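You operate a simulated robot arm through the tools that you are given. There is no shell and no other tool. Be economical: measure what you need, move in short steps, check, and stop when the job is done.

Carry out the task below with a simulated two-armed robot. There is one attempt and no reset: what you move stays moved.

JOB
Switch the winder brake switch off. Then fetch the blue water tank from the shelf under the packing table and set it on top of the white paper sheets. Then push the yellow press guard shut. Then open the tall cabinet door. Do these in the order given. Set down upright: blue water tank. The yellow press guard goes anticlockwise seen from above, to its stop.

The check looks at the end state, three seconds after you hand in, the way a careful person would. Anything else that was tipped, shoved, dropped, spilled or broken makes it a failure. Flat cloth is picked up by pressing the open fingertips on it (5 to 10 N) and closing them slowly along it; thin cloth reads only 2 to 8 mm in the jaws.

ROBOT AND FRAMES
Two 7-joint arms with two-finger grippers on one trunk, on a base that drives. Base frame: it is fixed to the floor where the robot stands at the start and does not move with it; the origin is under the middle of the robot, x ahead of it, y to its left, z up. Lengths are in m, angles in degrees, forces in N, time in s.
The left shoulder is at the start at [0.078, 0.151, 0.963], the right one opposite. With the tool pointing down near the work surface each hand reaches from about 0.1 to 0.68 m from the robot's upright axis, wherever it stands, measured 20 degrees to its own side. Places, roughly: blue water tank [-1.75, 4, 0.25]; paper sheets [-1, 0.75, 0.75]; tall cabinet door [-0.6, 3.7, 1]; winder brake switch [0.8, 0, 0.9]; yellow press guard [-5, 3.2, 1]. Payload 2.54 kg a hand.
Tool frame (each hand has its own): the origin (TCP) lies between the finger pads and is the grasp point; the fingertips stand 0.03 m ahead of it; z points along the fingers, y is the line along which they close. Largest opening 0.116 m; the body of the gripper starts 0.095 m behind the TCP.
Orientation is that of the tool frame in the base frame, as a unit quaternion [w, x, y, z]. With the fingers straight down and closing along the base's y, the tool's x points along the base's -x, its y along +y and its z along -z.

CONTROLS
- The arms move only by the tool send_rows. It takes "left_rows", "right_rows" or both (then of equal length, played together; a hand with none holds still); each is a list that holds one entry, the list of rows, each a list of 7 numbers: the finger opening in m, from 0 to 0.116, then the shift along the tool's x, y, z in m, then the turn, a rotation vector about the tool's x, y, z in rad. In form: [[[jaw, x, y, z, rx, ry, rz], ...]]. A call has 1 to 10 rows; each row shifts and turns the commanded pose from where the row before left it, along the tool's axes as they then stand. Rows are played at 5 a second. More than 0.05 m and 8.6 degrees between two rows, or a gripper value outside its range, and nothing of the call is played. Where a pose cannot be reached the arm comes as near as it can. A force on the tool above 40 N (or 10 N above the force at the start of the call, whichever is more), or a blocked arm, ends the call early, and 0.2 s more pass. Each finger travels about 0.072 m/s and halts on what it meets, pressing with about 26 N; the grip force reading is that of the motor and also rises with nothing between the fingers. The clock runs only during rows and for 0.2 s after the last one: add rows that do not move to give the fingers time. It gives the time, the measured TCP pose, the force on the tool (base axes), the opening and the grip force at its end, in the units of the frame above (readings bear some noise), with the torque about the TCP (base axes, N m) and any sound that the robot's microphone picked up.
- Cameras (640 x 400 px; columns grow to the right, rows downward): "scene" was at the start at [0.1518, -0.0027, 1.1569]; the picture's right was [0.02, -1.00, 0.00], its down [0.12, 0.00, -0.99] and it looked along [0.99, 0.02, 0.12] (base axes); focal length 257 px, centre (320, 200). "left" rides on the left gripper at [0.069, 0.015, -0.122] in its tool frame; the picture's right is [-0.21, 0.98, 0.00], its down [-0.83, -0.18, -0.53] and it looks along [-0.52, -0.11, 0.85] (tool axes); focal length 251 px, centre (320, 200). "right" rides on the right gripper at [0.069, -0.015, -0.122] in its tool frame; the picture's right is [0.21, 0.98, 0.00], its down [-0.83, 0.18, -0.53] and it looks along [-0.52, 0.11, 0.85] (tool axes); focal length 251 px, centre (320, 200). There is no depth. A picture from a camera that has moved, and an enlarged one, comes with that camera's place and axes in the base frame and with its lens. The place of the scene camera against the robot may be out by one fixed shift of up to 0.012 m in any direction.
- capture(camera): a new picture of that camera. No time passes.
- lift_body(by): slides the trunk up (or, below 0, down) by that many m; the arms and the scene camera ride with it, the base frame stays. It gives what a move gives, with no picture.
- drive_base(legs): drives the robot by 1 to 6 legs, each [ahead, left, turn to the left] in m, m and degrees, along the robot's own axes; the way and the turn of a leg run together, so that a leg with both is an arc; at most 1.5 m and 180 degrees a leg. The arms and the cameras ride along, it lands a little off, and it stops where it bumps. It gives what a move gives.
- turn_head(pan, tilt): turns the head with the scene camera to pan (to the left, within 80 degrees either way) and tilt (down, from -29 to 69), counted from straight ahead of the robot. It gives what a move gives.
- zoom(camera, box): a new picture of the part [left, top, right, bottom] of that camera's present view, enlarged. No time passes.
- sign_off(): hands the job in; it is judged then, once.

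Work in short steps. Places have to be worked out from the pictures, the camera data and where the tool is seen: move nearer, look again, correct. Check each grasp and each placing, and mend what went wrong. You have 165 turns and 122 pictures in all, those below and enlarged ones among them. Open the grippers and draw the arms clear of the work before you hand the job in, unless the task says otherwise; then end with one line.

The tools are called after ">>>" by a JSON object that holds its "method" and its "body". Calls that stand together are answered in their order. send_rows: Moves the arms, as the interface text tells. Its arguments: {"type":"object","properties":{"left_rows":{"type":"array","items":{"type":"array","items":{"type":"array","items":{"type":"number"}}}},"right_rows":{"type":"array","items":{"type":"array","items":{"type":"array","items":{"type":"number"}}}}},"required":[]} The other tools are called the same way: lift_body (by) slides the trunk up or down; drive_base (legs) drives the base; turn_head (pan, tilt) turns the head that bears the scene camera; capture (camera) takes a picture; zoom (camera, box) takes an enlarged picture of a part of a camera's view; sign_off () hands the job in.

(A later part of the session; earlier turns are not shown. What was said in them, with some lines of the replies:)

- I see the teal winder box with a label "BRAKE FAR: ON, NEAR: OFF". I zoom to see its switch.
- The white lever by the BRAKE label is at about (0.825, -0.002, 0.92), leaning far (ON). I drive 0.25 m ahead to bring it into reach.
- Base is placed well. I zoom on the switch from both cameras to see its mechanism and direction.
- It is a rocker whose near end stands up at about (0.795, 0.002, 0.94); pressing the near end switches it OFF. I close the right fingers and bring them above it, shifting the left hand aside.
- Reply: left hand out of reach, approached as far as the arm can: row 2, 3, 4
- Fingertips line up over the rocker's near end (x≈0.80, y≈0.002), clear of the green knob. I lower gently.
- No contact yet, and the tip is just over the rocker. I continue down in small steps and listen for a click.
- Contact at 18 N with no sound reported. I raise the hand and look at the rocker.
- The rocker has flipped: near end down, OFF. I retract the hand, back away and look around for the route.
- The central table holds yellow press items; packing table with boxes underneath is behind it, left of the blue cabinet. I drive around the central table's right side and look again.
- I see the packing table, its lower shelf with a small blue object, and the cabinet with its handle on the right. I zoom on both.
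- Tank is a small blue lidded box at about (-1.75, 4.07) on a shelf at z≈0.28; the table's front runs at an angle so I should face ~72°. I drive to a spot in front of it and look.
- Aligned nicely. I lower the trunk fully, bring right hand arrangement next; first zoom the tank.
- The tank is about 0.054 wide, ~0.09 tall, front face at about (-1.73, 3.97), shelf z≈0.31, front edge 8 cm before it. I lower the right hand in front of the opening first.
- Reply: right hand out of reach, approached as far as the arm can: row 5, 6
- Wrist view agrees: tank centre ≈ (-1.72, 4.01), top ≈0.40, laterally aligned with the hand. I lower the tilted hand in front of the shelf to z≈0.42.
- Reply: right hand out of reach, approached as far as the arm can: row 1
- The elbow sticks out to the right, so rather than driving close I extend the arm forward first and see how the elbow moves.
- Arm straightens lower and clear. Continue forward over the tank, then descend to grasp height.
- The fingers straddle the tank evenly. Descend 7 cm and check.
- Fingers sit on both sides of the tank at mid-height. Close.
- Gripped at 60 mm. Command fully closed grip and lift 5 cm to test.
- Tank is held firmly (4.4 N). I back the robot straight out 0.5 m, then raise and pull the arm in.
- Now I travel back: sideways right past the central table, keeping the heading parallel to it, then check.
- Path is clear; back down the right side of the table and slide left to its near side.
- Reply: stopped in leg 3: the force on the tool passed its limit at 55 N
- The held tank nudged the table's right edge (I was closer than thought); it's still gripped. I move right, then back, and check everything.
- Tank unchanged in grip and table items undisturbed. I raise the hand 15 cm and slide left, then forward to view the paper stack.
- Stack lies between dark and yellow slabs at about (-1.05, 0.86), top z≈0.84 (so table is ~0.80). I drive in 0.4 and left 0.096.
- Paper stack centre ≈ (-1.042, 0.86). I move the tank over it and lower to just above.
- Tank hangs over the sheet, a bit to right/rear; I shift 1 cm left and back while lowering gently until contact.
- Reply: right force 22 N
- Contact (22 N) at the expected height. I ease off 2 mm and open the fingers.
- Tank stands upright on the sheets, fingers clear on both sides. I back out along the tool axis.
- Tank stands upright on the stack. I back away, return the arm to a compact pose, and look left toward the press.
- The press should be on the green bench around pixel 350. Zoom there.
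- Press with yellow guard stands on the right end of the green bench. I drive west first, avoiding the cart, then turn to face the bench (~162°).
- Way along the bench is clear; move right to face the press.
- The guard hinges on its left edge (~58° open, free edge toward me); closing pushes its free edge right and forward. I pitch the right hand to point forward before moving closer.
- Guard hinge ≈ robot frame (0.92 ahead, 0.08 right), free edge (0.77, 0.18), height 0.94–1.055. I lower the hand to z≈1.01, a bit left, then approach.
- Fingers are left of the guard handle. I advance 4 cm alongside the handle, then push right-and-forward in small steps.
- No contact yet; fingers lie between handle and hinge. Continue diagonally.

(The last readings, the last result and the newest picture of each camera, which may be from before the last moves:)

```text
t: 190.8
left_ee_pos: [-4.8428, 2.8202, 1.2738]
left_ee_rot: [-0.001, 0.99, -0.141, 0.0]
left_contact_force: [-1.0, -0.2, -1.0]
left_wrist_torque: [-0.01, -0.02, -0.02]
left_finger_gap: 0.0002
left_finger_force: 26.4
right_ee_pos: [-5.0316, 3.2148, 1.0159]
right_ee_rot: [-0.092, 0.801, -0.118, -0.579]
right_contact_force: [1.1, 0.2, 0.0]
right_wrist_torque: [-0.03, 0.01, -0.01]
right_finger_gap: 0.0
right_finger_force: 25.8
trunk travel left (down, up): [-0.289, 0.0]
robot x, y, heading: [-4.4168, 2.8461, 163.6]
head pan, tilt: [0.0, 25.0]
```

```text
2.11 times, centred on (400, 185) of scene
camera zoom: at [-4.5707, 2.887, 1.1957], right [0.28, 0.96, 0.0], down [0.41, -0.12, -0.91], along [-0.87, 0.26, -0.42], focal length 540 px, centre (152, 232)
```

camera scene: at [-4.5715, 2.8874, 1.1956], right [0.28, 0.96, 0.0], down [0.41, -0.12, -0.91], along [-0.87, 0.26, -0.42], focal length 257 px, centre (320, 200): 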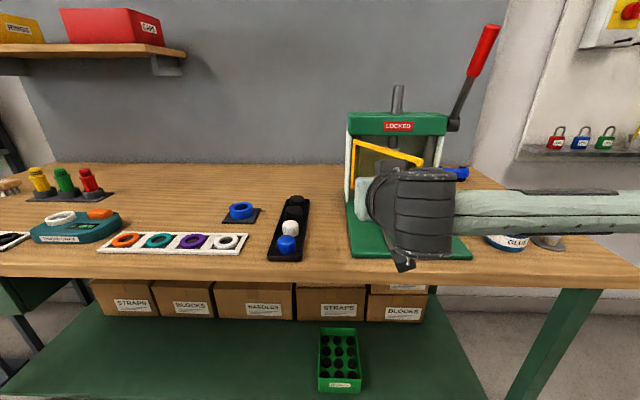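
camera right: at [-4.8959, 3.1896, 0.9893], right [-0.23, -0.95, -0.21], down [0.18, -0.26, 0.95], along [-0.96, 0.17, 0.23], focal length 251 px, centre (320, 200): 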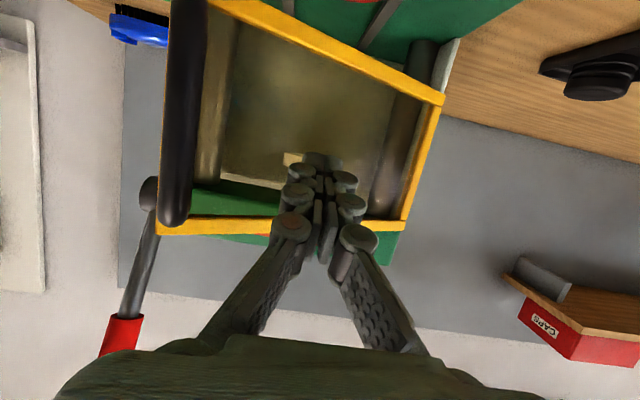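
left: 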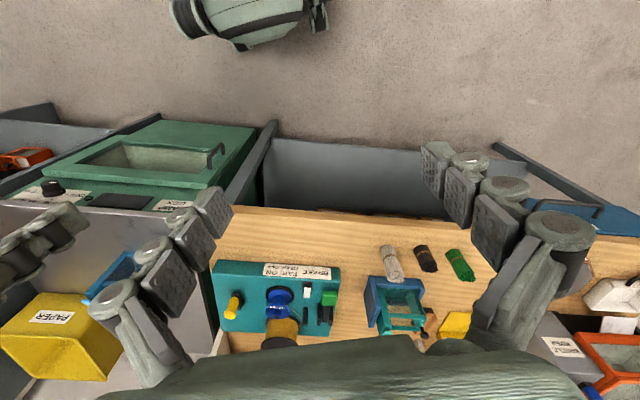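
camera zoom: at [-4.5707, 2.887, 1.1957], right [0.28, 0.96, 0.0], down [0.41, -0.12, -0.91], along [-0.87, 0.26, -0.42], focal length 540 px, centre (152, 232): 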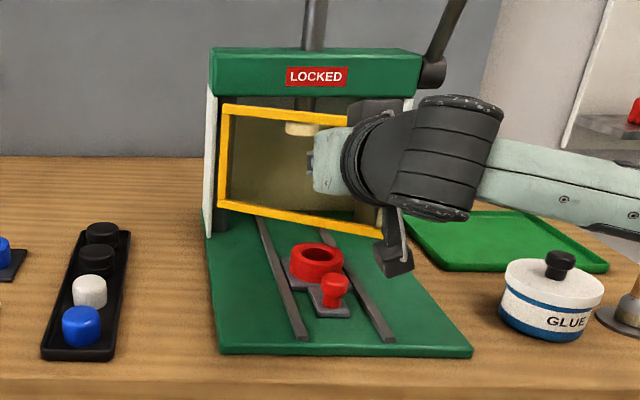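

The guard is swinging shut easily. Push forward to the stop in small steps.

>>> {"method": "send_rows", "body": {"right_rows": [[[0, -0.0037, -0.007, 0.0114, 0, 0, 0], [0, -0.0037, -0.005, 0.0114, 0, 0, 0], [0, -0.0037, -0.003, 0.0114, 0, 0, 0], [0, -0.0025, 0, 0.0076, 0, 0, 0], [0, -0.0025, 0, 0.0076, 0, 0, 0], [0, 0, 0, 0, 0, 0, 0]]]}}

>>> {"method": "capture", "body": {"camera": "right"}}

>>> {"method": "zoom", "body": {"camera": "scene", "box": [320, 90, 480, 280]}}

```text
t: 192.2
left_ee_pos: [-4.8421, 2.821, 1.2745]
left_ee_rot: [0.0, 0.99, -0.142, 0.0]
left_contact_force: [0.4, 0.1, -0.8]
left_wrist_torque: [0.0, -0.01, 0.01]
left_finger_gap: 0.0
left_finger_force: 25.8
right_ee_pos: [-5.0794, 3.2435, 1.0155]
right_ee_rot: [-0.092, 0.801, -0.118, -0.579]
right_contact_force: [0.5, 0.5, -0.6]
right_wrist_torque: [-0.01, -0.05, 0.0]
right_finger_gap: 0.0
right_finger_force: 26.4
trunk travel left (down, up): [-0.289, 0.0]
robot x, y, heading: [-4.4158, 2.8448, 163.4]
head pan, tilt: [0.0, 25.0]
```

```text
60 pictures are left
camera right: at [-4.9426, 3.2185, 0.9897], right [-0.23, -0.95, -0.21], down [0.18, -0.26, 0.95], along [-0.96, 0.17, 0.23], focal length 251 px, centre (320, 200)
```

right: 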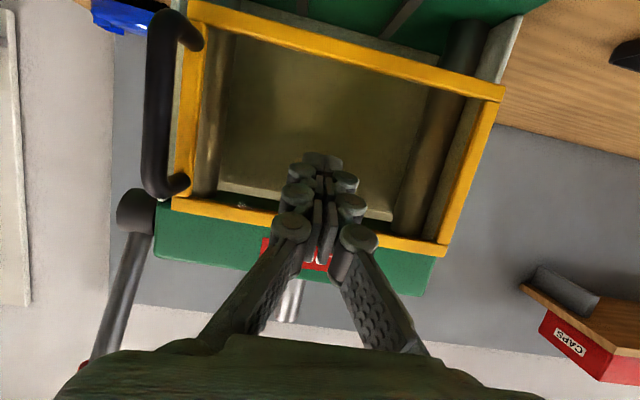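

```text
2.11 times, centred on (400, 185) of scene
camera zoom: at [-4.5707, 2.8872, 1.1957], right [0.28, 0.96, 0.0], down [0.41, -0.12, -0.91], along [-0.87, 0.26, -0.42], focal length 540 px, centre (152, 232)
```

zoom: 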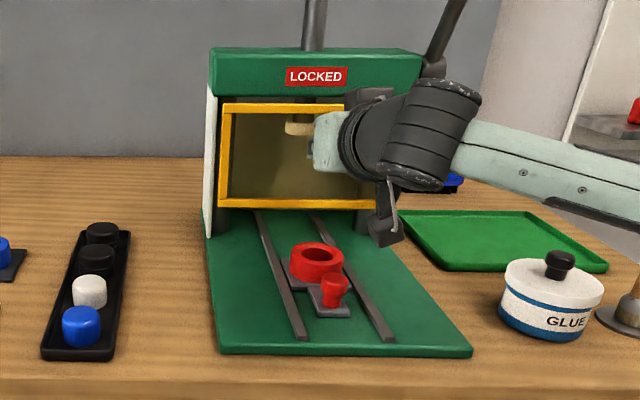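

Almost flush. Continue gently until I feel the stop.

>>> {"method": "send_rows", "body": {"right_rows": [[[0, -0.0015, 0, 0.0048, 0, 0, 0], [0, -0.0015, 0, 0.0048, 0, 0, 0], [0, -0.0015, 0, 0.0048, 0, 0, 0], [0, -0.0015, 0, 0.0048, 0, 0, 0], [0, 0, 0, 0, 0, 0, 0]]]}}

>>> {"method": "capture", "body": {"camera": "right"}}

```text
t: 192.9
left_ee_pos: [-4.8385, 2.8207, 1.2748]
left_ee_rot: [-0.001, 0.99, -0.144, -0.001]
left_contact_force: [-0.6, 0.6, 0.5]
left_wrist_torque: [-0.01, 0.01, 0.0]
left_finger_gap: 0.0001
left_finger_force: 25.5
right_ee_pos: [-5.0829, 3.2457, 1.0156]
right_ee_rot: [-0.093, 0.802, -0.119, -0.578]
right_contact_force: [22.1, -3.8, 3.0]
right_wrist_torque: [0.02, 0.14, -0.12]
right_finger_gap: 0.0062
right_finger_force: 28.4
trunk travel left (down, up): [-0.289, 0.0]
robot x, y, heading: [-4.4113, 2.8424, 163.5]
head pan, tilt: [0.0, 25.0]
stopped in row 3 (right hand): the force on the tool passed its limit at 47 N (the readings are from after the stop); the commanded pose is now the measured one
```

```text
58 pictures are left
camera right: at [-4.9474, 3.2197, 0.9895], right [-0.22, -0.95, -0.21], down [0.18, -0.26, 0.95], along [-0.96, 0.18, 0.23], focal length 251 px, centre (320, 200)
```

right: 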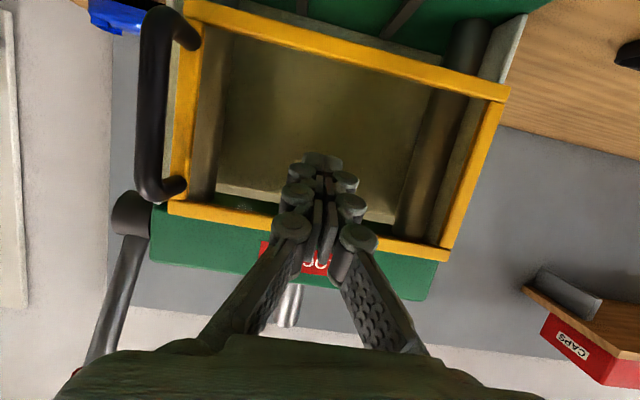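

Firm stop (47 N peak): guard is shut. I withdraw straight back and back the base away, then verify.

>>> {"method": "send_rows", "body": {"right_rows": [[[0, 0.0062, 0.003, -0.019, 0, 0, 0], [0, 0.0108, 0.005, -0.033, 0, 0, 0], [0, 0.0108, 0, -0.033, 0, 0, 0], [0, 0.0108, 0, -0.033, 0, 0, 0], [0, -0.04, 0, 0, 0, 0, 0], [0, -0.04, 0, 0, 0, 0, 0]]]}}

>>> {"method": "drive_base", "body": {"legs": [[-0.35, 0, 0]]}}

>>> {"method": "capture", "body": {"camera": "scene"}}

>>> {"method": "zoom", "body": {"camera": "scene", "box": [310, 80, 470, 230]}}

```text
t: 194.3
left_ee_pos: [-4.8418, 2.82, 1.2724]
left_ee_rot: [0.0, 0.99, -0.142, 0.0]
left_contact_force: [0.1, 0.2, 0.0]
left_wrist_torque: [0.01, 0.0, 0.02]
left_finger_gap: 0.0
left_finger_force: 25.9
right_ee_pos: [-4.9949, 3.2073, 1.0884]
right_ee_rot: [-0.092, 0.804, -0.118, -0.575]
right_contact_force: [0.4, -0.5, 0.7]
right_wrist_torque: [0.0, -0.01, 0.02]
right_finger_gap: 0.0
right_finger_force: 28.9
trunk travel left (down, up): [-0.289, 0.0]
robot x, y, heading: [-4.4128, 2.8496, 163.3]
head pan, tilt: [0.0, 25.0]
```

```text
t: 196.6
left_ee_pos: [-4.4999, 2.72, 1.274]
left_ee_rot: [-0.001, 0.99, -0.144, 0.0]
left_contact_force: [0.1, -0.5, -0.2]
left_wrist_torque: [0.03, 0.03, -0.02]
left_finger_gap: 0.0001
left_finger_force: 25.5
right_ee_pos: [-4.6562, 3.1075, 1.088]
right_ee_rot: [-0.093, 0.803, -0.119, -0.577]
right_contact_force: [0.4, 0.1, 0.3]
right_wrist_torque: [-0.01, 0.01, 0.0]
right_finger_gap: 0.0
right_finger_force: 29.2
trunk travel left (down, up): [-0.289, 0.0]
robot x, y, heading: [-4.0741, 2.7477, 163.2]
head pan, tilt: [0.0, 25.0]
```

```text
57 pictures are left
camera scene: at [-4.2294, 2.7866, 1.1958], right [0.29, 0.96, 0.0], down [0.4, -0.12, -0.91], along [-0.87, 0.26, -0.42], focal length 257 px, centre (320, 200)
```

scene: 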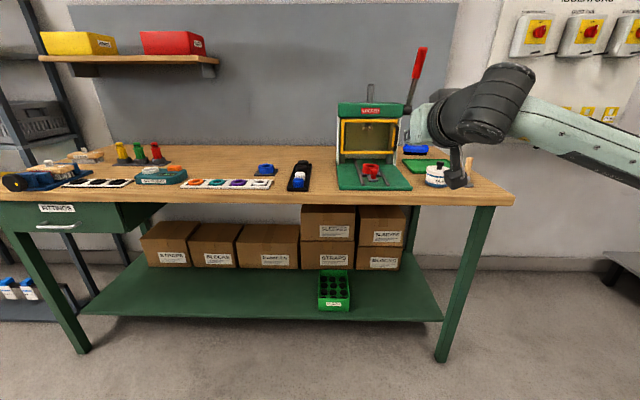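

```text
2.67 times, centred on (390, 155) of scene
camera zoom: at [-4.2294, 2.7866, 1.1958], right [0.29, 0.96, 0.0], down [0.4, -0.12, -0.91], along [-0.87, 0.26, -0.42], focal length 684 px, centre (133, 320)
```

zoom: 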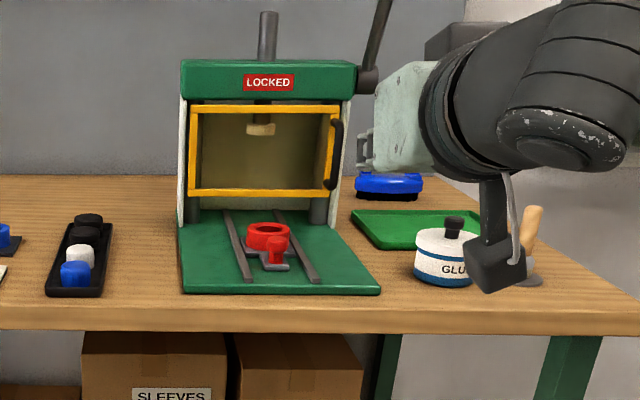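

Guard is shut flush against its stop. Now I drive to the cabinet: out diagonally, turn to ~72°, and slide right.

>>> {"method": "drive_base", "body": {"legs": [[-0.98, -0.45, 0], [0, 0, -91]]}}

>>> {"method": "drive_base", "body": {"legs": [[0.2, -1.0, 0], [0.1, -0.9, 0]]}}

>>> {"method": "turn_head", "body": {"pan": -10, "tilt": 10}}

>>> {"method": "capture", "body": {"camera": "scene"}}

```text
t: 206.1
left_ee_pos: [-3.0171, 3.3234, 1.2734]
left_ee_rot: [0.0, -0.591, 0.806, -0.001]
left_contact_force: [0.4, 0.3, -0.3]
left_wrist_torque: [0.02, 0.02, 0.03]
left_finger_gap: 0.0
left_finger_force: 26.2
right_ee_pos: [-2.6297, 3.4697, 1.0895]
right_ee_rot: [0.476, -0.477, 0.657, 0.337]
right_contact_force: [-0.1, 0.7, -0.3]
right_wrist_torque: [0.02, -0.03, 0.01]
right_finger_gap: 0.0002
right_finger_force: 28.6
trunk travel left (down, up): [-0.289, 0.0]
robot x, y, heading: [-3.0007, 2.8975, 71.9]
head pan, tilt: [0.0, 25.0]
```

```text
t: 224.7
left_ee_pos: [-1.0985, 3.0044, 1.2743]
left_ee_rot: [0.001, -0.576, 0.818, -0.001]
left_contact_force: [0.7, 0.4, -0.5]
left_wrist_torque: [0.01, -0.01, -0.02]
left_finger_gap: 0.0002
left_finger_force: 26.7
right_ee_pos: [-0.7048, 3.1384, 1.0895]
right_ee_rot: [0.482, -0.466, 0.665, 0.329]
right_contact_force: [0.3, 0.0, -0.2]
right_wrist_torque: [0.0, 0.02, 0.0]
right_finger_gap: 0.0
right_finger_force: 28.5
trunk travel left (down, up): [-0.289, 0.0]
robot x, y, heading: [-1.0967, 2.5773, 70.2]
head pan, tilt: [0.0, 25.0]
```

```text
t: 225.5
left_ee_pos: [-1.0994, 3.0065, 1.2746]
left_ee_rot: [0.001, -0.576, 0.818, -0.001]
left_contact_force: [-0.9, -0.5, -1.0]
left_wrist_torque: [0.0, -0.04, 0.0]
left_finger_gap: 0.0
left_finger_force: 25.8
right_ee_pos: [-0.7051, 3.1395, 1.0883]
right_ee_rot: [0.483, -0.465, 0.665, 0.328]
right_contact_force: [0.4, 0.8, 0.0]
right_wrist_torque: [-0.01, 0.0, 0.03]
right_finger_gap: 0.0003
right_finger_force: 28.8
trunk travel left (down, up): [-0.289, 0.0]
robot x, y, heading: [-1.0997, 2.5763, 70.2]
head pan, tilt: [-10.0, 10.0]
```

```text
55 pictures are left
camera scene: at [-1.0319, 2.7184, 1.22], right [0.87, -0.5, 0.0], down [-0.09, -0.15, -0.98], along [0.49, 0.86, -0.17], focal length 257 px, centre (320, 200)
```

scene: 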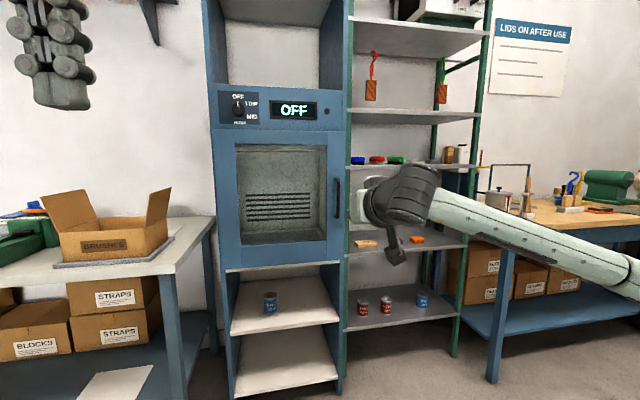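

Cabinet door: hinge left, vertical handle on its right side, at roughly (-0.42, 3.65, 1.04). I take closer looks to pin it down.

>>> {"method": "zoom", "body": {"camera": "scene", "box": [200, 110, 360, 280]}}

>>> {"method": "capture", "body": {"camera": "right"}}

```text
2.35 times, centred on (280, 195) of scene
camera zoom: at [-1.0319, 2.7184, 1.22], right [0.87, -0.5, 0.0], down [-0.09, -0.15, -0.98], along [0.49, 0.86, -0.17], focal length 604 px, centre (414, 212)
```

zoom: 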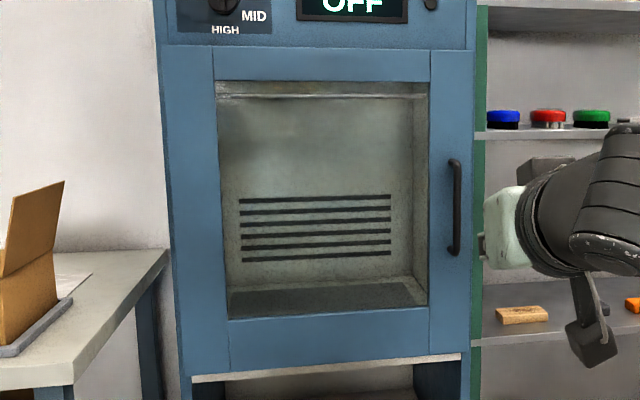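

```text
53 pictures are left
camera right: at [-0.7385, 3.0047, 1.0632], right [-0.94, 0.28, -0.22], down [-0.27, -0.16, 0.95], along [0.23, 0.95, 0.22], focal length 251 px, centre (320, 200)
```

right: 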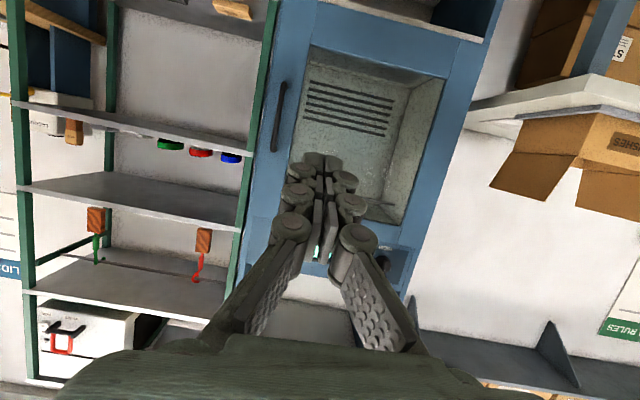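

Cabinet faces ~71°, handle ≈ (-0.40, 3.68, 1.03). I lower the hand 5.5 cm, open the fingers, and approach leaving an ~8 cm gap.

>>> {"method": "send_rows", "body": {"right_rows": [[[0.04, 0.0262, 0, 0.0085, 0, 0, 0], [0.08, 0.0262, 0, 0.0085, 0, 0, 0], [0.09, 0, 0, 0, 0, 0, 0], [0.09, 0, 0, 0, 0, 0, 0]]]}}

>>> {"method": "drive_base", "body": {"legs": [[0.48, -0.1, 0]]}}

>>> {"method": "capture", "body": {"camera": "right"}}

>>> {"method": "capture", "body": {"camera": "scene"}}

```text
t: 226.5
left_ee_pos: [-1.0999, 3.0071, 1.2734]
left_ee_rot: [0.0, -0.576, 0.818, 0.0]
left_contact_force: [-0.8, -0.1, 0.4]
left_wrist_torque: [-0.03, -0.01, 0.02]
left_finger_gap: 0.0
left_finger_force: 26.0
right_ee_pos: [-0.7058, 3.1384, 1.036]
right_ee_rot: [0.482, -0.466, 0.665, 0.329]
right_contact_force: [-0.1, 0.0, -0.6]
right_wrist_torque: [0.02, -0.01, -0.04]
right_finger_gap: 0.0899
right_finger_force: 0.0
trunk travel left (down, up): [-0.289, 0.0]
robot x, y, heading: [-1.0966, 2.5789, 70.2]
head pan, tilt: [-10.0, 10.0]
```

```text
t: 229.4
left_ee_pos: [-0.8438, 3.4148, 1.2736]
left_ee_rot: [-0.001, -0.574, 0.819, -0.001]
left_contact_force: [0.2, 0.1, 0.3]
left_wrist_torque: [-0.01, -0.01, 0.0]
left_finger_gap: 0.0
left_finger_force: 25.7
right_ee_pos: [-0.4505, 3.5445, 1.0358]
right_ee_rot: [0.483, -0.464, 0.667, 0.327]
right_contact_force: [0.8, 0.7, 0.1]
right_wrist_torque: [0.04, 0.0, 0.01]
right_finger_gap: 0.0901
right_finger_force: 0.0
trunk travel left (down, up): [-0.289, 0.0]
robot x, y, heading: [-0.8458, 2.9872, 70.2]
head pan, tilt: [-10.0, 10.0]
```

```text
52 pictures are left
camera right: at [-0.4842, 3.4104, 1.0104], right [-0.94, 0.28, -0.21], down [-0.27, -0.16, 0.95], along [0.23, 0.95, 0.22], focal length 251 px, centre (320, 200)
```

right: 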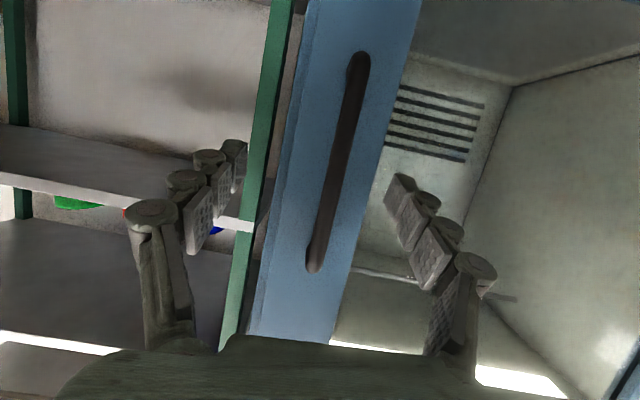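

```text
51 pictures are left
camera scene: at [-0.7771, 3.1262, 1.22], right [0.87, -0.5, 0.0], down [-0.09, -0.15, -0.98], along [0.49, 0.85, -0.17], focal length 257 px, centre (320, 200)
```

scene: 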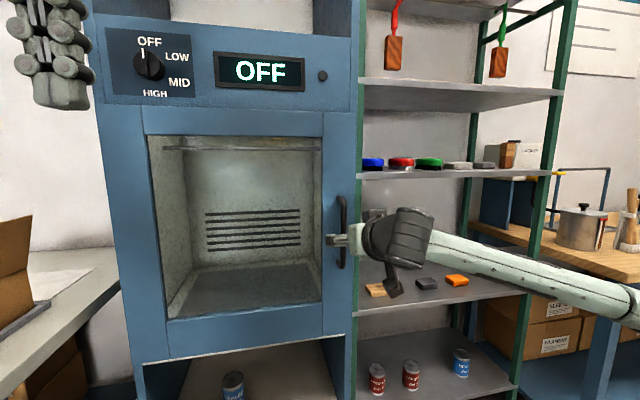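

Handle sits between the open fingers, about 5 cm ahead of the TCP and 1.3 cm to the left. Advance and check.

>>> {"method": "send_rows", "body": {"right_rows": [[[0.09, -0.0077, 0.0065, 0.0238, 0, 0, 0], [0.09, -0.0077, 0.0065, 0.0238, 0, 0, 0], [0.09, 0, 0, 0, 0, 0, 0]]]}}

>>> {"method": "capture", "body": {"camera": "right"}}

>>> {"method": "zoom", "body": {"camera": "scene", "box": [280, 160, 440, 310]}}

```text
t: 230.2
left_ee_pos: [-0.8429, 3.4143, 1.2745]
left_ee_rot: [0.001, -0.574, 0.819, -0.001]
left_contact_force: [0.1, 0.3, -0.3]
left_wrist_torque: [0.03, 0.03, 0.05]
left_finger_gap: 0.0001
left_finger_force: 26.2
right_ee_pos: [-0.4427, 3.5931, 1.0351]
right_ee_rot: [0.483, -0.464, 0.667, 0.327]
right_contact_force: [0.5, -0.2, 0.2]
right_wrist_torque: [0.0, 0.01, 0.02]
right_finger_gap: 0.09
right_finger_force: 0.1
trunk travel left (down, up): [-0.289, 0.0]
robot x, y, heading: [-0.8451, 2.9843, 69.8]
head pan, tilt: [-10.0, 10.0]
```

```text
50 pictures are left
camera right: at [-0.4779, 3.4605, 1.0101], right [-0.94, 0.28, -0.22], down [-0.27, -0.16, 0.95], along [0.23, 0.95, 0.22], focal length 251 px, centre (320, 200)
```

right: 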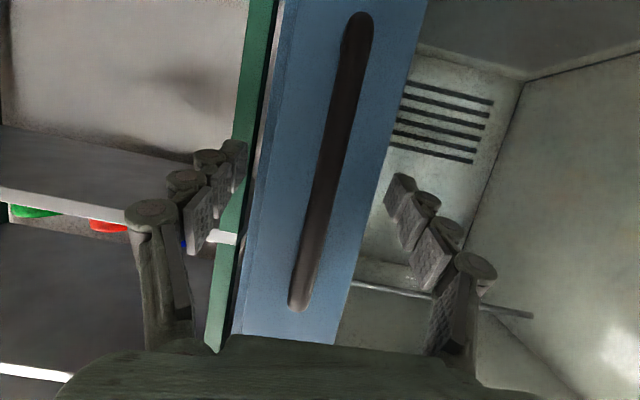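

```text
2.67 times, centred on (360, 235) of scene
camera zoom: at [-0.7773, 3.1257, 1.2201], right [0.87, -0.5, 0.0], down [-0.09, -0.15, -0.98], along [0.49, 0.85, -0.17], focal length 684 px, centre (213, 107)
```

zoom: 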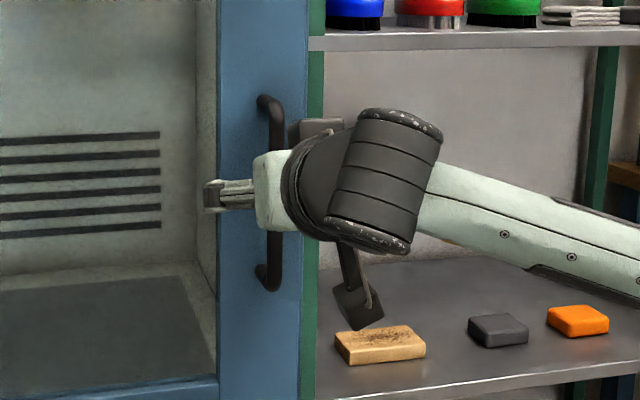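

Handle's growth in view puts it right about at the TCP. Close the fingers.

>>> {"method": "send_rows", "body": {"right_rows": [[[0.06, 0, 0, 0, 0, 0, 0], [0.04, 0, 0, 0, 0, 0, 0], [0.02, 0, 0, 0, 0, 0, 0], [0.0, 0, 0, 0, 0, 0, 0], [0.0, 0, 0, 0, 0, 0, 0], [0.0, 0, 0, 0, 0, 0, 0]]]}}

>>> {"method": "capture", "body": {"camera": "right"}}

```text
t: 231.6
left_ee_pos: [-0.8436, 3.4148, 1.2733]
left_ee_rot: [0.001, -0.574, 0.819, -0.001]
left_contact_force: [0.1, 0.2, 0.7]
left_wrist_torque: [0.0, -0.03, 0.01]
left_finger_gap: 0.0003
left_finger_force: 26.0
right_ee_pos: [-0.4459, 3.5946, 1.0351]
right_ee_rot: [0.482, -0.465, 0.666, 0.327]
right_contact_force: [-7.9, 3.1, -1.4]
right_wrist_torque: [0.37, 0.38, -0.03]
right_finger_gap: 0.0124
right_finger_force: 38.7
trunk travel left (down, up): [-0.289, 0.0]
robot x, y, heading: [-0.8441, 2.9869, 70.2]
head pan, tilt: [-10.0, 10.0]
```

```text
48 pictures are left
camera right: at [-0.4794, 3.4609, 1.0099], right [-0.94, 0.28, -0.21], down [-0.27, -0.16, 0.95], along [0.23, 0.95, 0.22], focal length 251 px, centre (320, 200)
```

right: 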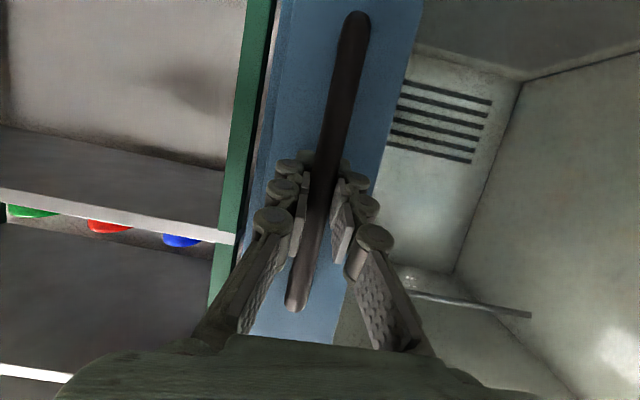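

Handle gripped (12 mm). I pull it open by orbiting the robot rigidly around the hinge (≈0.76 ahead, 0.33 left): first a 6° test leg.

>>> {"method": "drive_base", "body": {"legs": [[-0.035, 0.08, -6]]}}

>>> {"method": "capture", "body": {"camera": "scene"}}

```text
t: 233.0
left_ee_pos: [-0.8847, 3.4106, 1.2744]
left_ee_rot: [0.0, -0.53, 0.848, -0.001]
left_contact_force: [0.4, -0.3, 0.5]
left_wrist_torque: [0.0, -0.03, -0.05]
left_finger_gap: 0.0002
left_finger_force: 25.9
right_ee_pos: [-0.4678, 3.5483, 1.036]
right_ee_rot: [0.5, -0.428, 0.691, 0.301]
right_contact_force: [0.6, 0.5, -1.0]
right_wrist_torque: [-0.06, 0.34, -0.04]
right_finger_gap: 0.0126
right_finger_force: 38.5
trunk travel left (down, up): [-0.289, 0.0]
robot x, y, heading: [-0.9328, 2.988, 63.7]
head pan, tilt: [-10.0, 10.0]
```

```text
47 pictures are left
camera scene: at [-0.8492, 3.1174, 1.2201], right [0.81, -0.59, 0.0], down [-0.1, -0.14, -0.98], along [0.58, 0.8, -0.17], focal length 257 px, centre (320, 200)
```

scene: 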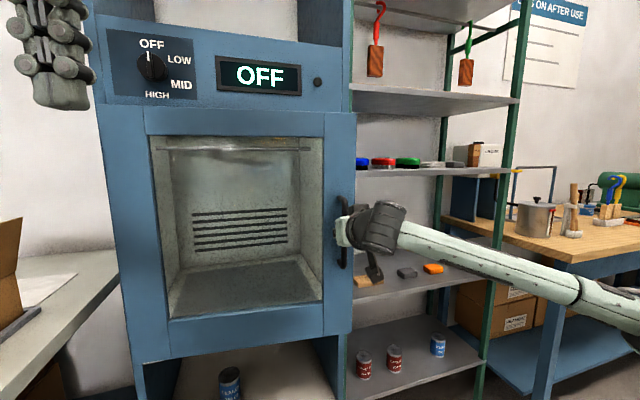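

The door follows with low force. Continue the orbit by three 8° legs.

>>> {"method": "drive_base", "body": {"legs": [[-0.043, 0.104, -8], [-0.043, 0.104, -8]]}}

>>> {"method": "capture", "body": {"camera": "scene"}}

```text
t: 235.5
left_ee_pos: [-0.9639, 3.4219, 1.2732]
left_ee_rot: [-0.001, -0.442, 0.897, -0.001]
left_contact_force: [0.7, 0.1, 0.2]
left_wrist_torque: [-0.01, 0.01, -0.01]
left_finger_gap: 0.0
left_finger_force: 26.2
right_ee_pos: [-0.5218, 3.4692, 1.035]
right_ee_rot: [0.53, -0.349, 0.734, 0.242]
right_contact_force: [1.7, -1.0, -0.3]
right_wrist_torque: [-0.24, 0.46, -0.08]
right_finger_gap: 0.0125
right_finger_force: 38.2
trunk travel left (down, up): [-0.289, 0.0]
robot x, y, heading: [-1.0967, 3.018, 52.5]
head pan, tilt: [-10.0, 10.0]
stopped in leg 2: the force on the tool passed its limit at 41 N (the readings are from after the stop); the commanded pose is now the measured one
```

```text
46 pictures are left
camera scene: at [-0.9884, 3.1266, 1.2201], right [0.68, -0.74, 0.0], down [-0.13, -0.12, -0.98], along [0.73, 0.67, -0.17], focal length 257 px, centre (320, 200)
```

scene: 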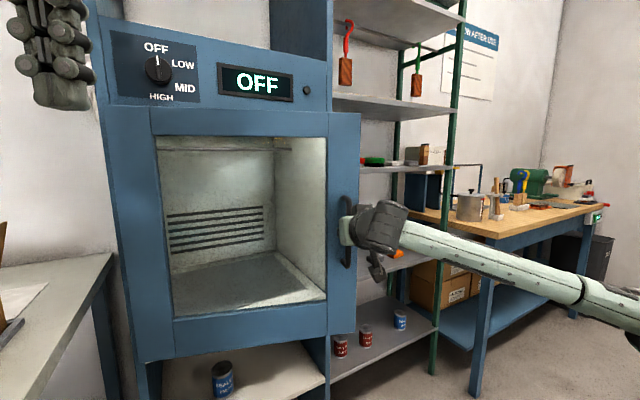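

Door is ~18° open; the force limit stopped the second leg. I continue with smaller legs.

>>> {"method": "drive_base", "body": {"legs": [[-0.026, 0.064, -5], [-0.026, 0.064, -5]]}}

>>> {"method": "drive_base", "body": {"legs": [[-0.026, 0.064, -5], [-0.026, 0.064, -5]]}}

>>> {"method": "capture", "body": {"camera": "scene"}}

```text
t: 237.7
left_ee_pos: [-1.023, 3.4419, 1.2757]
left_ee_rot: [-0.001, -0.362, 0.932, 0.0]
left_contact_force: [0.2, -0.3, 0.3]
left_wrist_torque: [0.01, 0.02, 0.0]
left_finger_gap: 0.0001
left_finger_force: 26.2
right_ee_pos: [-0.5792, 3.41, 1.0348]
right_ee_rot: [0.548, -0.284, 0.762, 0.195]
right_contact_force: [2.8, -2.5, -2.6]
right_wrist_torque: [0.15, 0.24, 0.01]
right_finger_gap: 0.0126
right_finger_force: 38.3
trunk travel left (down, up): [-0.289, 0.0]
robot x, y, heading: [-1.2227, 3.0646, 42.3]
head pan, tilt: [-10.0, 10.0]
```

```text
t: 239.9
left_ee_pos: [-1.0789, 3.4699, 1.2737]
left_ee_rot: [-0.001, -0.279, 0.96, -0.001]
left_contact_force: [0.2, 0.4, 0.6]
left_wrist_torque: [0.0, 0.01, 0.02]
left_finger_gap: 0.0
left_finger_force: 25.2
right_ee_pos: [-0.6476, 3.3625, 1.0346]
right_ee_rot: [0.564, -0.215, 0.784, 0.146]
right_contact_force: [2.4, -3.0, -2.1]
right_wrist_torque: [0.23, 0.23, 0.03]
right_finger_gap: 0.0124
right_finger_force: 38.5
trunk travel left (down, up): [-0.289, 0.0]
robot x, y, heading: [-1.3407, 3.1313, 32.5]
head pan, tilt: [-10.0, 10.0]
```

```text
45 pictures are left
camera scene: at [-1.2005, 3.1998, 1.22], right [0.38, -0.93, 0.0], down [-0.16, -0.07, -0.98], along [0.91, 0.37, -0.17], focal length 257 px, centre (320, 200)
```

scene: 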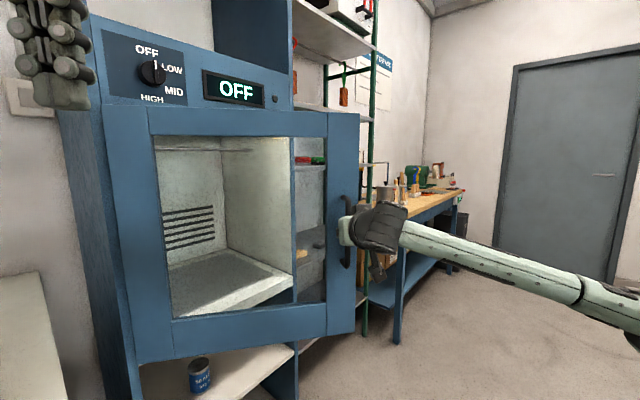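

Open ~38°. Continue another 20°, staying clear of the packing table.

>>> {"method": "drive_base", "body": {"legs": [[-0.026, 0.064, -5], [-0.026, 0.064, -5]]}}

>>> {"method": "drive_base", "body": {"legs": [[-0.026, 0.064, -5], [-0.026, 0.064, -5]]}}

>>> {"method": "turn_head", "body": {"pan": 40, "tilt": 20}}

>>> {"method": "capture", "body": {"camera": "scene"}}

```text
t: 242.0
left_ee_pos: [-1.1301, 3.5079, 1.2747]
left_ee_rot: [0.0, -0.195, 0.981, 0.001]
left_contact_force: [0.0, -0.1, -0.7]
left_wrist_torque: [0.02, -0.03, -0.02]
left_finger_gap: 0.0
left_finger_force: 26.2
right_ee_pos: [-0.7213, 3.3266, 1.0354]
right_ee_rot: [0.575, -0.146, 0.799, 0.097]
right_contact_force: [6.4, -17.7, -0.8]
right_wrist_torque: [0.12, 0.03, 0.05]
right_finger_gap: 0.0124
right_finger_force: 38.5
trunk travel left (down, up): [-0.289, 0.0]
robot x, y, heading: [-1.4479, 3.2265, 22.7]
head pan, tilt: [-10.0, 10.0]
```

```text
t: 244.2
left_ee_pos: [-1.1709, 3.555, 1.2747]
left_ee_rot: [-0.001, -0.107, 0.994, 0.001]
left_contact_force: [-0.2, 0.1, -1.1]
left_wrist_torque: [-0.05, 0.0, -0.02]
left_finger_gap: 0.0001
left_finger_force: 26.4
right_ee_pos: [-0.8001, 3.3055, 1.0343]
right_ee_rot: [0.58, -0.075, 0.81, 0.045]
right_contact_force: [3.0, -16.6, -1.8]
right_wrist_torque: [0.16, 0.03, 0.03]
right_finger_gap: 0.0126
right_finger_force: 38.0
trunk travel left (down, up): [-0.289, 0.0]
robot x, y, heading: [-1.5373, 3.3315, 12.4]
head pan, tilt: [-10.0, 10.0]
```

```text
t: 245.4
left_ee_pos: [-1.1706, 3.5552, 1.2744]
left_ee_rot: [-0.001, -0.107, 0.994, 0.001]
left_contact_force: [0.6, 0.9, -0.5]
left_wrist_torque: [-0.04, 0.0, -0.02]
left_finger_gap: 0.0
left_finger_force: 25.7
right_ee_pos: [-0.8019, 3.3038, 1.0345]
right_ee_rot: [0.58, -0.075, 0.81, 0.045]
right_contact_force: [1.2, -7.2, -1.6]
right_wrist_torque: [0.27, 0.23, 0.04]
right_finger_gap: 0.0124
right_finger_force: 37.5
trunk travel left (down, up): [-0.289, 0.0]
robot x, y, heading: [-1.5294, 3.3273, 12.4]
head pan, tilt: [40.0, 20.0]
```

```text
44 pictures are left
camera scene: at [-1.4127, 3.4123, 1.2039], right [0.79, -0.61, 0.0], down [-0.21, -0.27, -0.94], along [0.57, 0.74, -0.34], focal length 257 px, centre (320, 200)
```

scene: 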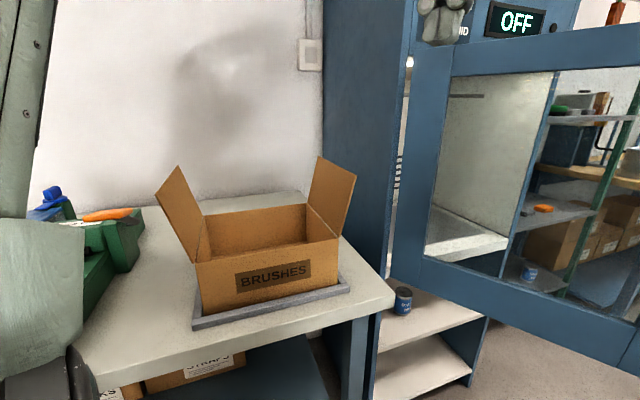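

Now 58° open. The handle's next motion is straight back from here, so I back up without turning, letting the bar rotate in the grip.

>>> {"method": "drive_base", "body": {"legs": [[-0.08, 0.003, 0]]}}

>>> {"method": "drive_base", "body": {"legs": [[-0.08, 0.016, 0]]}}

>>> {"method": "capture", "body": {"camera": "right"}}

```text
t: 246.5
left_ee_pos: [-1.2485, 3.5449, 1.2724]
left_ee_rot: [0.0, -0.107, 0.994, -0.002]
left_contact_force: [-0.2, -0.4, 0.8]
left_wrist_torque: [-0.01, -0.02, -0.03]
left_finger_gap: 0.0001
left_finger_force: 26.2
right_ee_pos: [-0.8801, 3.2971, 1.0345]
right_ee_rot: [0.58, -0.079, 0.809, 0.046]
right_contact_force: [0.6, 24.3, -4.6]
right_wrist_torque: [0.68, -0.56, -0.2]
right_finger_gap: 0.0125
right_finger_force: 37.6
trunk travel left (down, up): [-0.289, 0.0]
robot x, y, heading: [-1.613, 3.3176, 12.3]
head pan, tilt: [40.0, 20.0]
```

```text
t: 247.9
left_ee_pos: [-1.3325, 3.5431, 1.2731]
left_ee_rot: [-0.001, -0.108, 0.994, -0.001]
left_contact_force: [0.4, -1.0, 0.2]
left_wrist_torque: [-0.01, -0.03, -0.04]
left_finger_gap: 0.0
left_finger_force: 26.0
right_ee_pos: [-0.9674, 3.3049, 1.0347]
right_ee_rot: [0.58, -0.086, 0.808, 0.057]
right_contact_force: [0.2, 2.8, -3.2]
right_wrist_torque: [0.64, -0.37, 0.03]
right_finger_gap: 0.0122
right_finger_force: 37.5
trunk travel left (down, up): [-0.289, 0.0]
robot x, y, heading: [-1.6982, 3.317, 12.4]
head pan, tilt: [40.0, 20.0]
stopped in leg 1: the force on the tool passed its limit at 41 N (the readings are from after the stop); the commanded pose is now the measured one
```

```text
43 pictures are left
camera right: at [-1.0987, 3.2617, 1.0096], right [-0.27, 0.94, -0.21], down [-0.27, 0.13, 0.95], along [0.92, 0.31, 0.22], focal length 251 px, centre (320, 200)
```

right: 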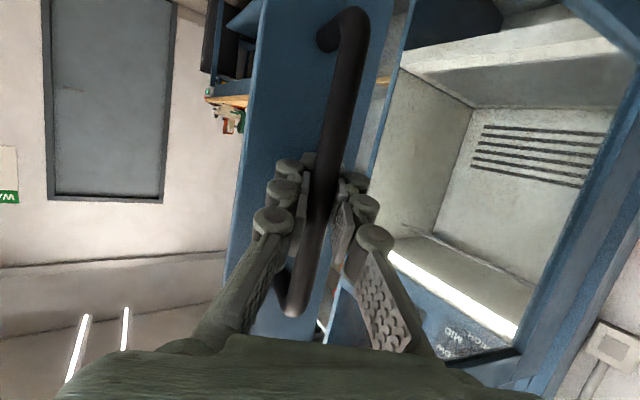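

Door is ~77° open. One more short pull along the arc to get near 87°.

>>> {"method": "drive_base", "body": {"legs": [[-0.075, 0.032, 0]]}}

>>> {"method": "turn_head", "body": {"pan": 5, "tilt": 10}}

>>> {"method": "capture", "body": {"camera": "scene"}}

```text
t: 249.0
left_ee_pos: [-1.4088, 3.5623, 1.2722]
left_ee_rot: [-0.002, -0.107, 0.994, -0.002]
left_contact_force: [-0.2, 0.5, 0.7]
left_wrist_torque: [0.0, -0.04, -0.01]
left_finger_gap: 0.0003
left_finger_force: 25.5
right_ee_pos: [-1.0443, 3.3249, 1.0343]
right_ee_rot: [0.581, -0.089, 0.807, 0.058]
right_contact_force: [10.1, 31.6, -4.1]
right_wrist_torque: [0.73, -0.34, -0.36]
right_finger_gap: 0.0122
right_finger_force: 37.2
trunk travel left (down, up): [-0.289, 0.0]
robot x, y, heading: [-1.7728, 3.3299, 12.4]
head pan, tilt: [40.0, 20.0]
```

```text
t: 250.0
left_ee_pos: [-1.4091, 3.5609, 1.2721]
left_ee_rot: [-0.001, -0.109, 0.994, 0.0]
left_contact_force: [-0.1, 0.3, 0.9]
left_wrist_torque: [0.02, 0.01, 0.0]
left_finger_gap: 0.0
left_finger_force: 26.5
right_ee_pos: [-1.0458, 3.3239, 1.034]
right_ee_rot: [0.581, -0.09, 0.807, 0.061]
right_contact_force: [5.8, 16.7, -3.2]
right_wrist_torque: [0.52, 0.11, -0.03]
right_finger_gap: 0.0122
right_finger_force: 37.5
trunk travel left (down, up): [-0.289, 0.0]
robot x, y, heading: [-1.7718, 3.3311, 12.6]
head pan, tilt: [5.0, 10.0]
```

```text
42 pictures are left
camera scene: at [-1.6192, 3.3698, 1.2198], right [0.3, -0.95, 0.0], down [-0.17, -0.05, -0.98], along [0.94, 0.3, -0.18], focal length 257 px, centre (320, 200)
```

scene: 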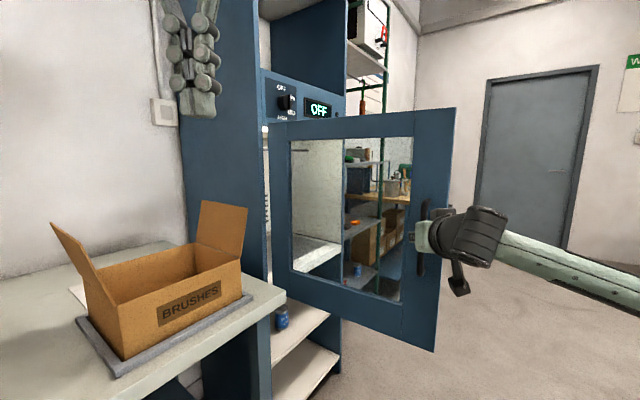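

Door stands at about 87°. Open fingers and withdraw straight back.

>>> {"method": "send_rows", "body": {"right_rows": [[[0.02, 0, 0, 0, 0, 0, 0], [0.05, 0, 0, 0, 0, 0, 0], [0.08, 0, 0, 0, 0, 0, 0], [0.08, 0, 0, -0.03, 0, 0, 0], [0.08, 0, 0, -0.04, 0, 0, 0], [0.08, 0, 0, -0.04, 0, 0, 0], [0.08, 0, 0, 0, 0, 0, 0]]]}}

>>> {"method": "capture", "body": {"camera": "scene"}}

```text
t: 251.6
left_ee_pos: [-1.4102, 3.5579, 1.2725]
left_ee_rot: [-0.001, -0.108, 0.994, -0.001]
left_contact_force: [0.3, -0.2, -0.2]
left_wrist_torque: [-0.02, 0.01, 0.0]
left_finger_gap: 0.0
left_finger_force: 26.0
right_ee_pos: [-1.1473, 3.2954, 1.0681]
right_ee_rot: [0.581, -0.088, 0.807, 0.06]
right_contact_force: [0.6, -0.5, 1.0]
right_wrist_torque: [-0.02, 0.01, 0.0]
right_finger_gap: 0.0798
right_finger_force: 0.0
trunk travel left (down, up): [-0.289, 0.0]
robot x, y, heading: [-1.774, 3.3283, 12.3]
head pan, tilt: [5.0, 10.0]
```

```text
41 pictures are left
camera scene: at [-1.62, 3.3678, 1.22], right [0.3, -0.95, 0.0], down [-0.17, -0.05, -0.98], along [0.94, 0.29, -0.17], focal length 257 px, centre (320, 200)
```

scene: 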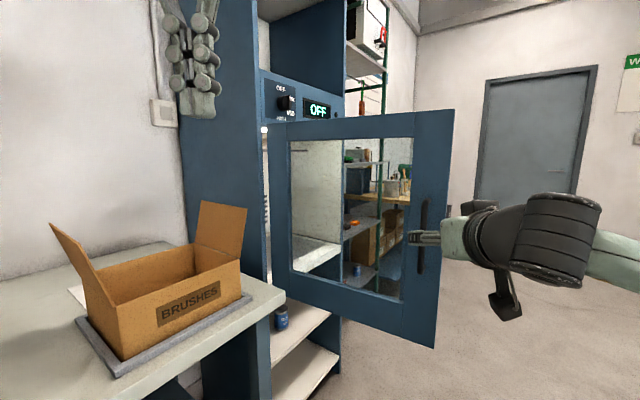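

Door stays open. I back off, then check the door and the tank from a distance.

>>> {"method": "drive_base", "body": {"legs": [[-0.45, -0.15, 0]]}}

>>> {"method": "capture", "body": {"camera": "scene"}}

>>> {"method": "turn_head", "body": {"pan": -75, "tilt": 15}}

>>> {"method": "capture", "body": {"camera": "scene"}}

```text
t: 254.4
left_ee_pos: [-1.8063, 3.3095, 1.274]
left_ee_rot: [-0.001, -0.099, 0.995, 0.0]
left_contact_force: [0.1, 0.0, 0.2]
left_wrist_torque: [0.05, -0.02, -0.01]
left_finger_gap: 0.0
left_finger_force: 25.7
right_ee_pos: [-1.5493, 3.0442, 1.0689]
right_ee_rot: [0.582, -0.08, 0.808, 0.054]
right_contact_force: [-0.3, 0.2, -0.5]
right_wrist_torque: [0.01, 0.0, 0.02]
right_finger_gap: 0.0798
right_finger_force: 0.0
trunk travel left (down, up): [-0.289, 0.0]
robot x, y, heading: [-2.1733, 3.0886, 11.8]
head pan, tilt: [5.0, 10.0]
```

```text
40 pictures are left
camera scene: at [-2.0197, 3.1228, 1.2202], right [0.28, -0.96, 0.0], down [-0.17, -0.05, -0.98], along [0.94, 0.28, -0.17], focal length 257 px, centre (320, 200)
```

scene: 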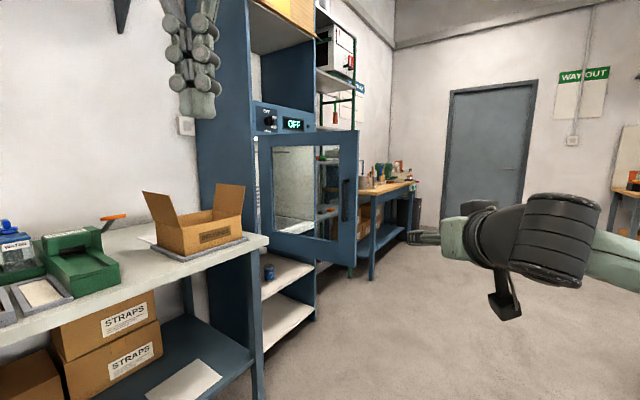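

```text
t: 255.9
left_ee_pos: [-1.8051, 3.3098, 1.2728]
left_ee_rot: [-0.001, -0.1, 0.995, 0.0]
left_contact_force: [-0.7, 0.9, -0.9]
left_wrist_torque: [0.01, 0.01, 0.0]
left_finger_gap: 0.0001
left_finger_force: 26.4
right_ee_pos: [-1.5486, 3.0442, 1.0679]
right_ee_rot: [0.581, -0.081, 0.808, 0.055]
right_contact_force: [0.0, -1.1, 0.7]
right_wrist_torque: [0.01, 0.03, -0.01]
right_finger_gap: 0.0797
right_finger_force: 0.0
trunk travel left (down, up): [-0.289, 0.0]
robot x, y, heading: [-2.1724, 3.0903, 11.1]
head pan, tilt: [-75.0, 15.0]
```

```text
39 pictures are left
camera scene: at [-2.067, 3.0132, 1.212], right [-0.9, -0.45, 0.0], down [-0.12, 0.23, -0.97], along [0.43, -0.86, -0.26], focal length 257 px, centre (320, 200)
```

scene: 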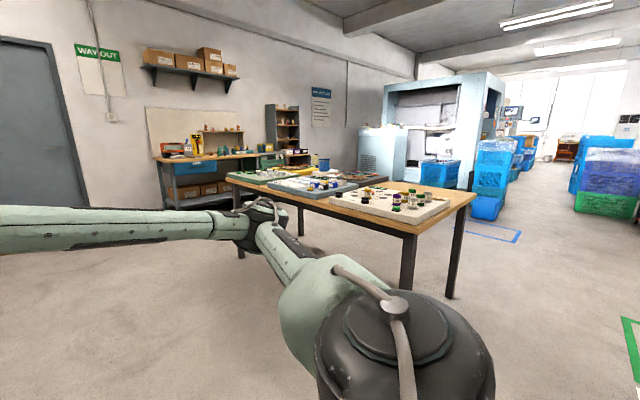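

The door stays open, and the tank is visible upright on the sheets. I open both grippers and hand in.

>>> {"method": "send_rows", "body": {"left_rows": [[[0.05, 0, 0, 0, 0, 0, 0], [0.1, 0, 0, 0, 0, 0, 0], [0.1, 0, 0, 0, 0, 0, 0], [0.1, 0, 0, 0, 0, 0, 0]]], "right_rows": [[[0.1, 0, 0, 0, 0, 0, 0], [0.1, 0, 0, 0, 0, 0, 0], [0.1, 0, 0, 0, 0, 0, 0], [0.1, 0, 0, 0, 0, 0, 0]]]}}

>>> {"method": "zoom", "body": {"camera": "scene", "box": [260, 130, 400, 220]}}

```text
t: 256.9
left_ee_pos: [-1.8065, 3.3093, 1.2733]
left_ee_rot: [-0.001, -0.1, 0.995, 0.001]
left_contact_force: [0.9, 0.1, 0.6]
left_wrist_torque: [0.0, 0.01, 0.02]
left_finger_gap: 0.0999
left_finger_force: 0.1
right_ee_pos: [-1.5482, 3.0427, 1.0677]
right_ee_rot: [0.581, -0.081, 0.808, 0.055]
right_contact_force: [0.3, -0.1, -0.9]
right_wrist_torque: [0.0, 0.04, -0.06]
right_finger_gap: 0.1
right_finger_force: 0.0
trunk travel left (down, up): [-0.289, 0.0]
robot x, y, heading: [-2.1733, 3.0896, 11.4]
head pan, tilt: [-75.0, 15.0]
```

```text
4.44 times, centred on (330, 175) of scene
camera zoom: at [-2.067, 3.0131, 1.212], right [-0.9, -0.44, 0.0], down [-0.12, 0.23, -0.97], along [0.43, -0.87, -0.26], focal length 1141 px, centre (276, 311)
```

zoom: 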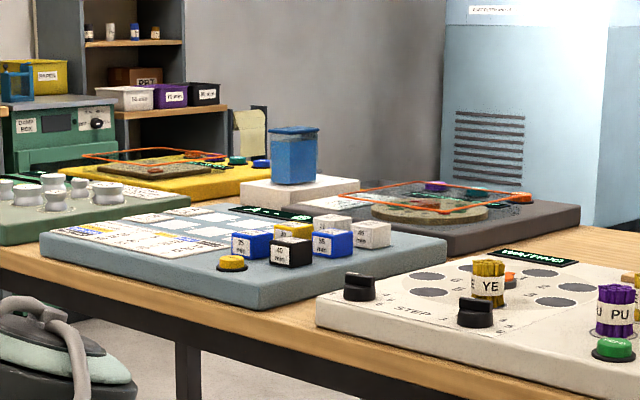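

The tank is upright on the sheets and both hands are clear, so I hand in.

>>> {"method": "sign_off", "body": {}}

```text
The job is handed in.
```

All four jobs were done in the order given and the work is handed in: the brake switch is off, the blue tank stands upright on the white sheets, the yellow guard is shut to its stop, and the cabinet door is open about 87°. While I carried the tank it bumped the edge of the table the sheets are on (55 N); I saw nothing moved or spilled there afterwards.
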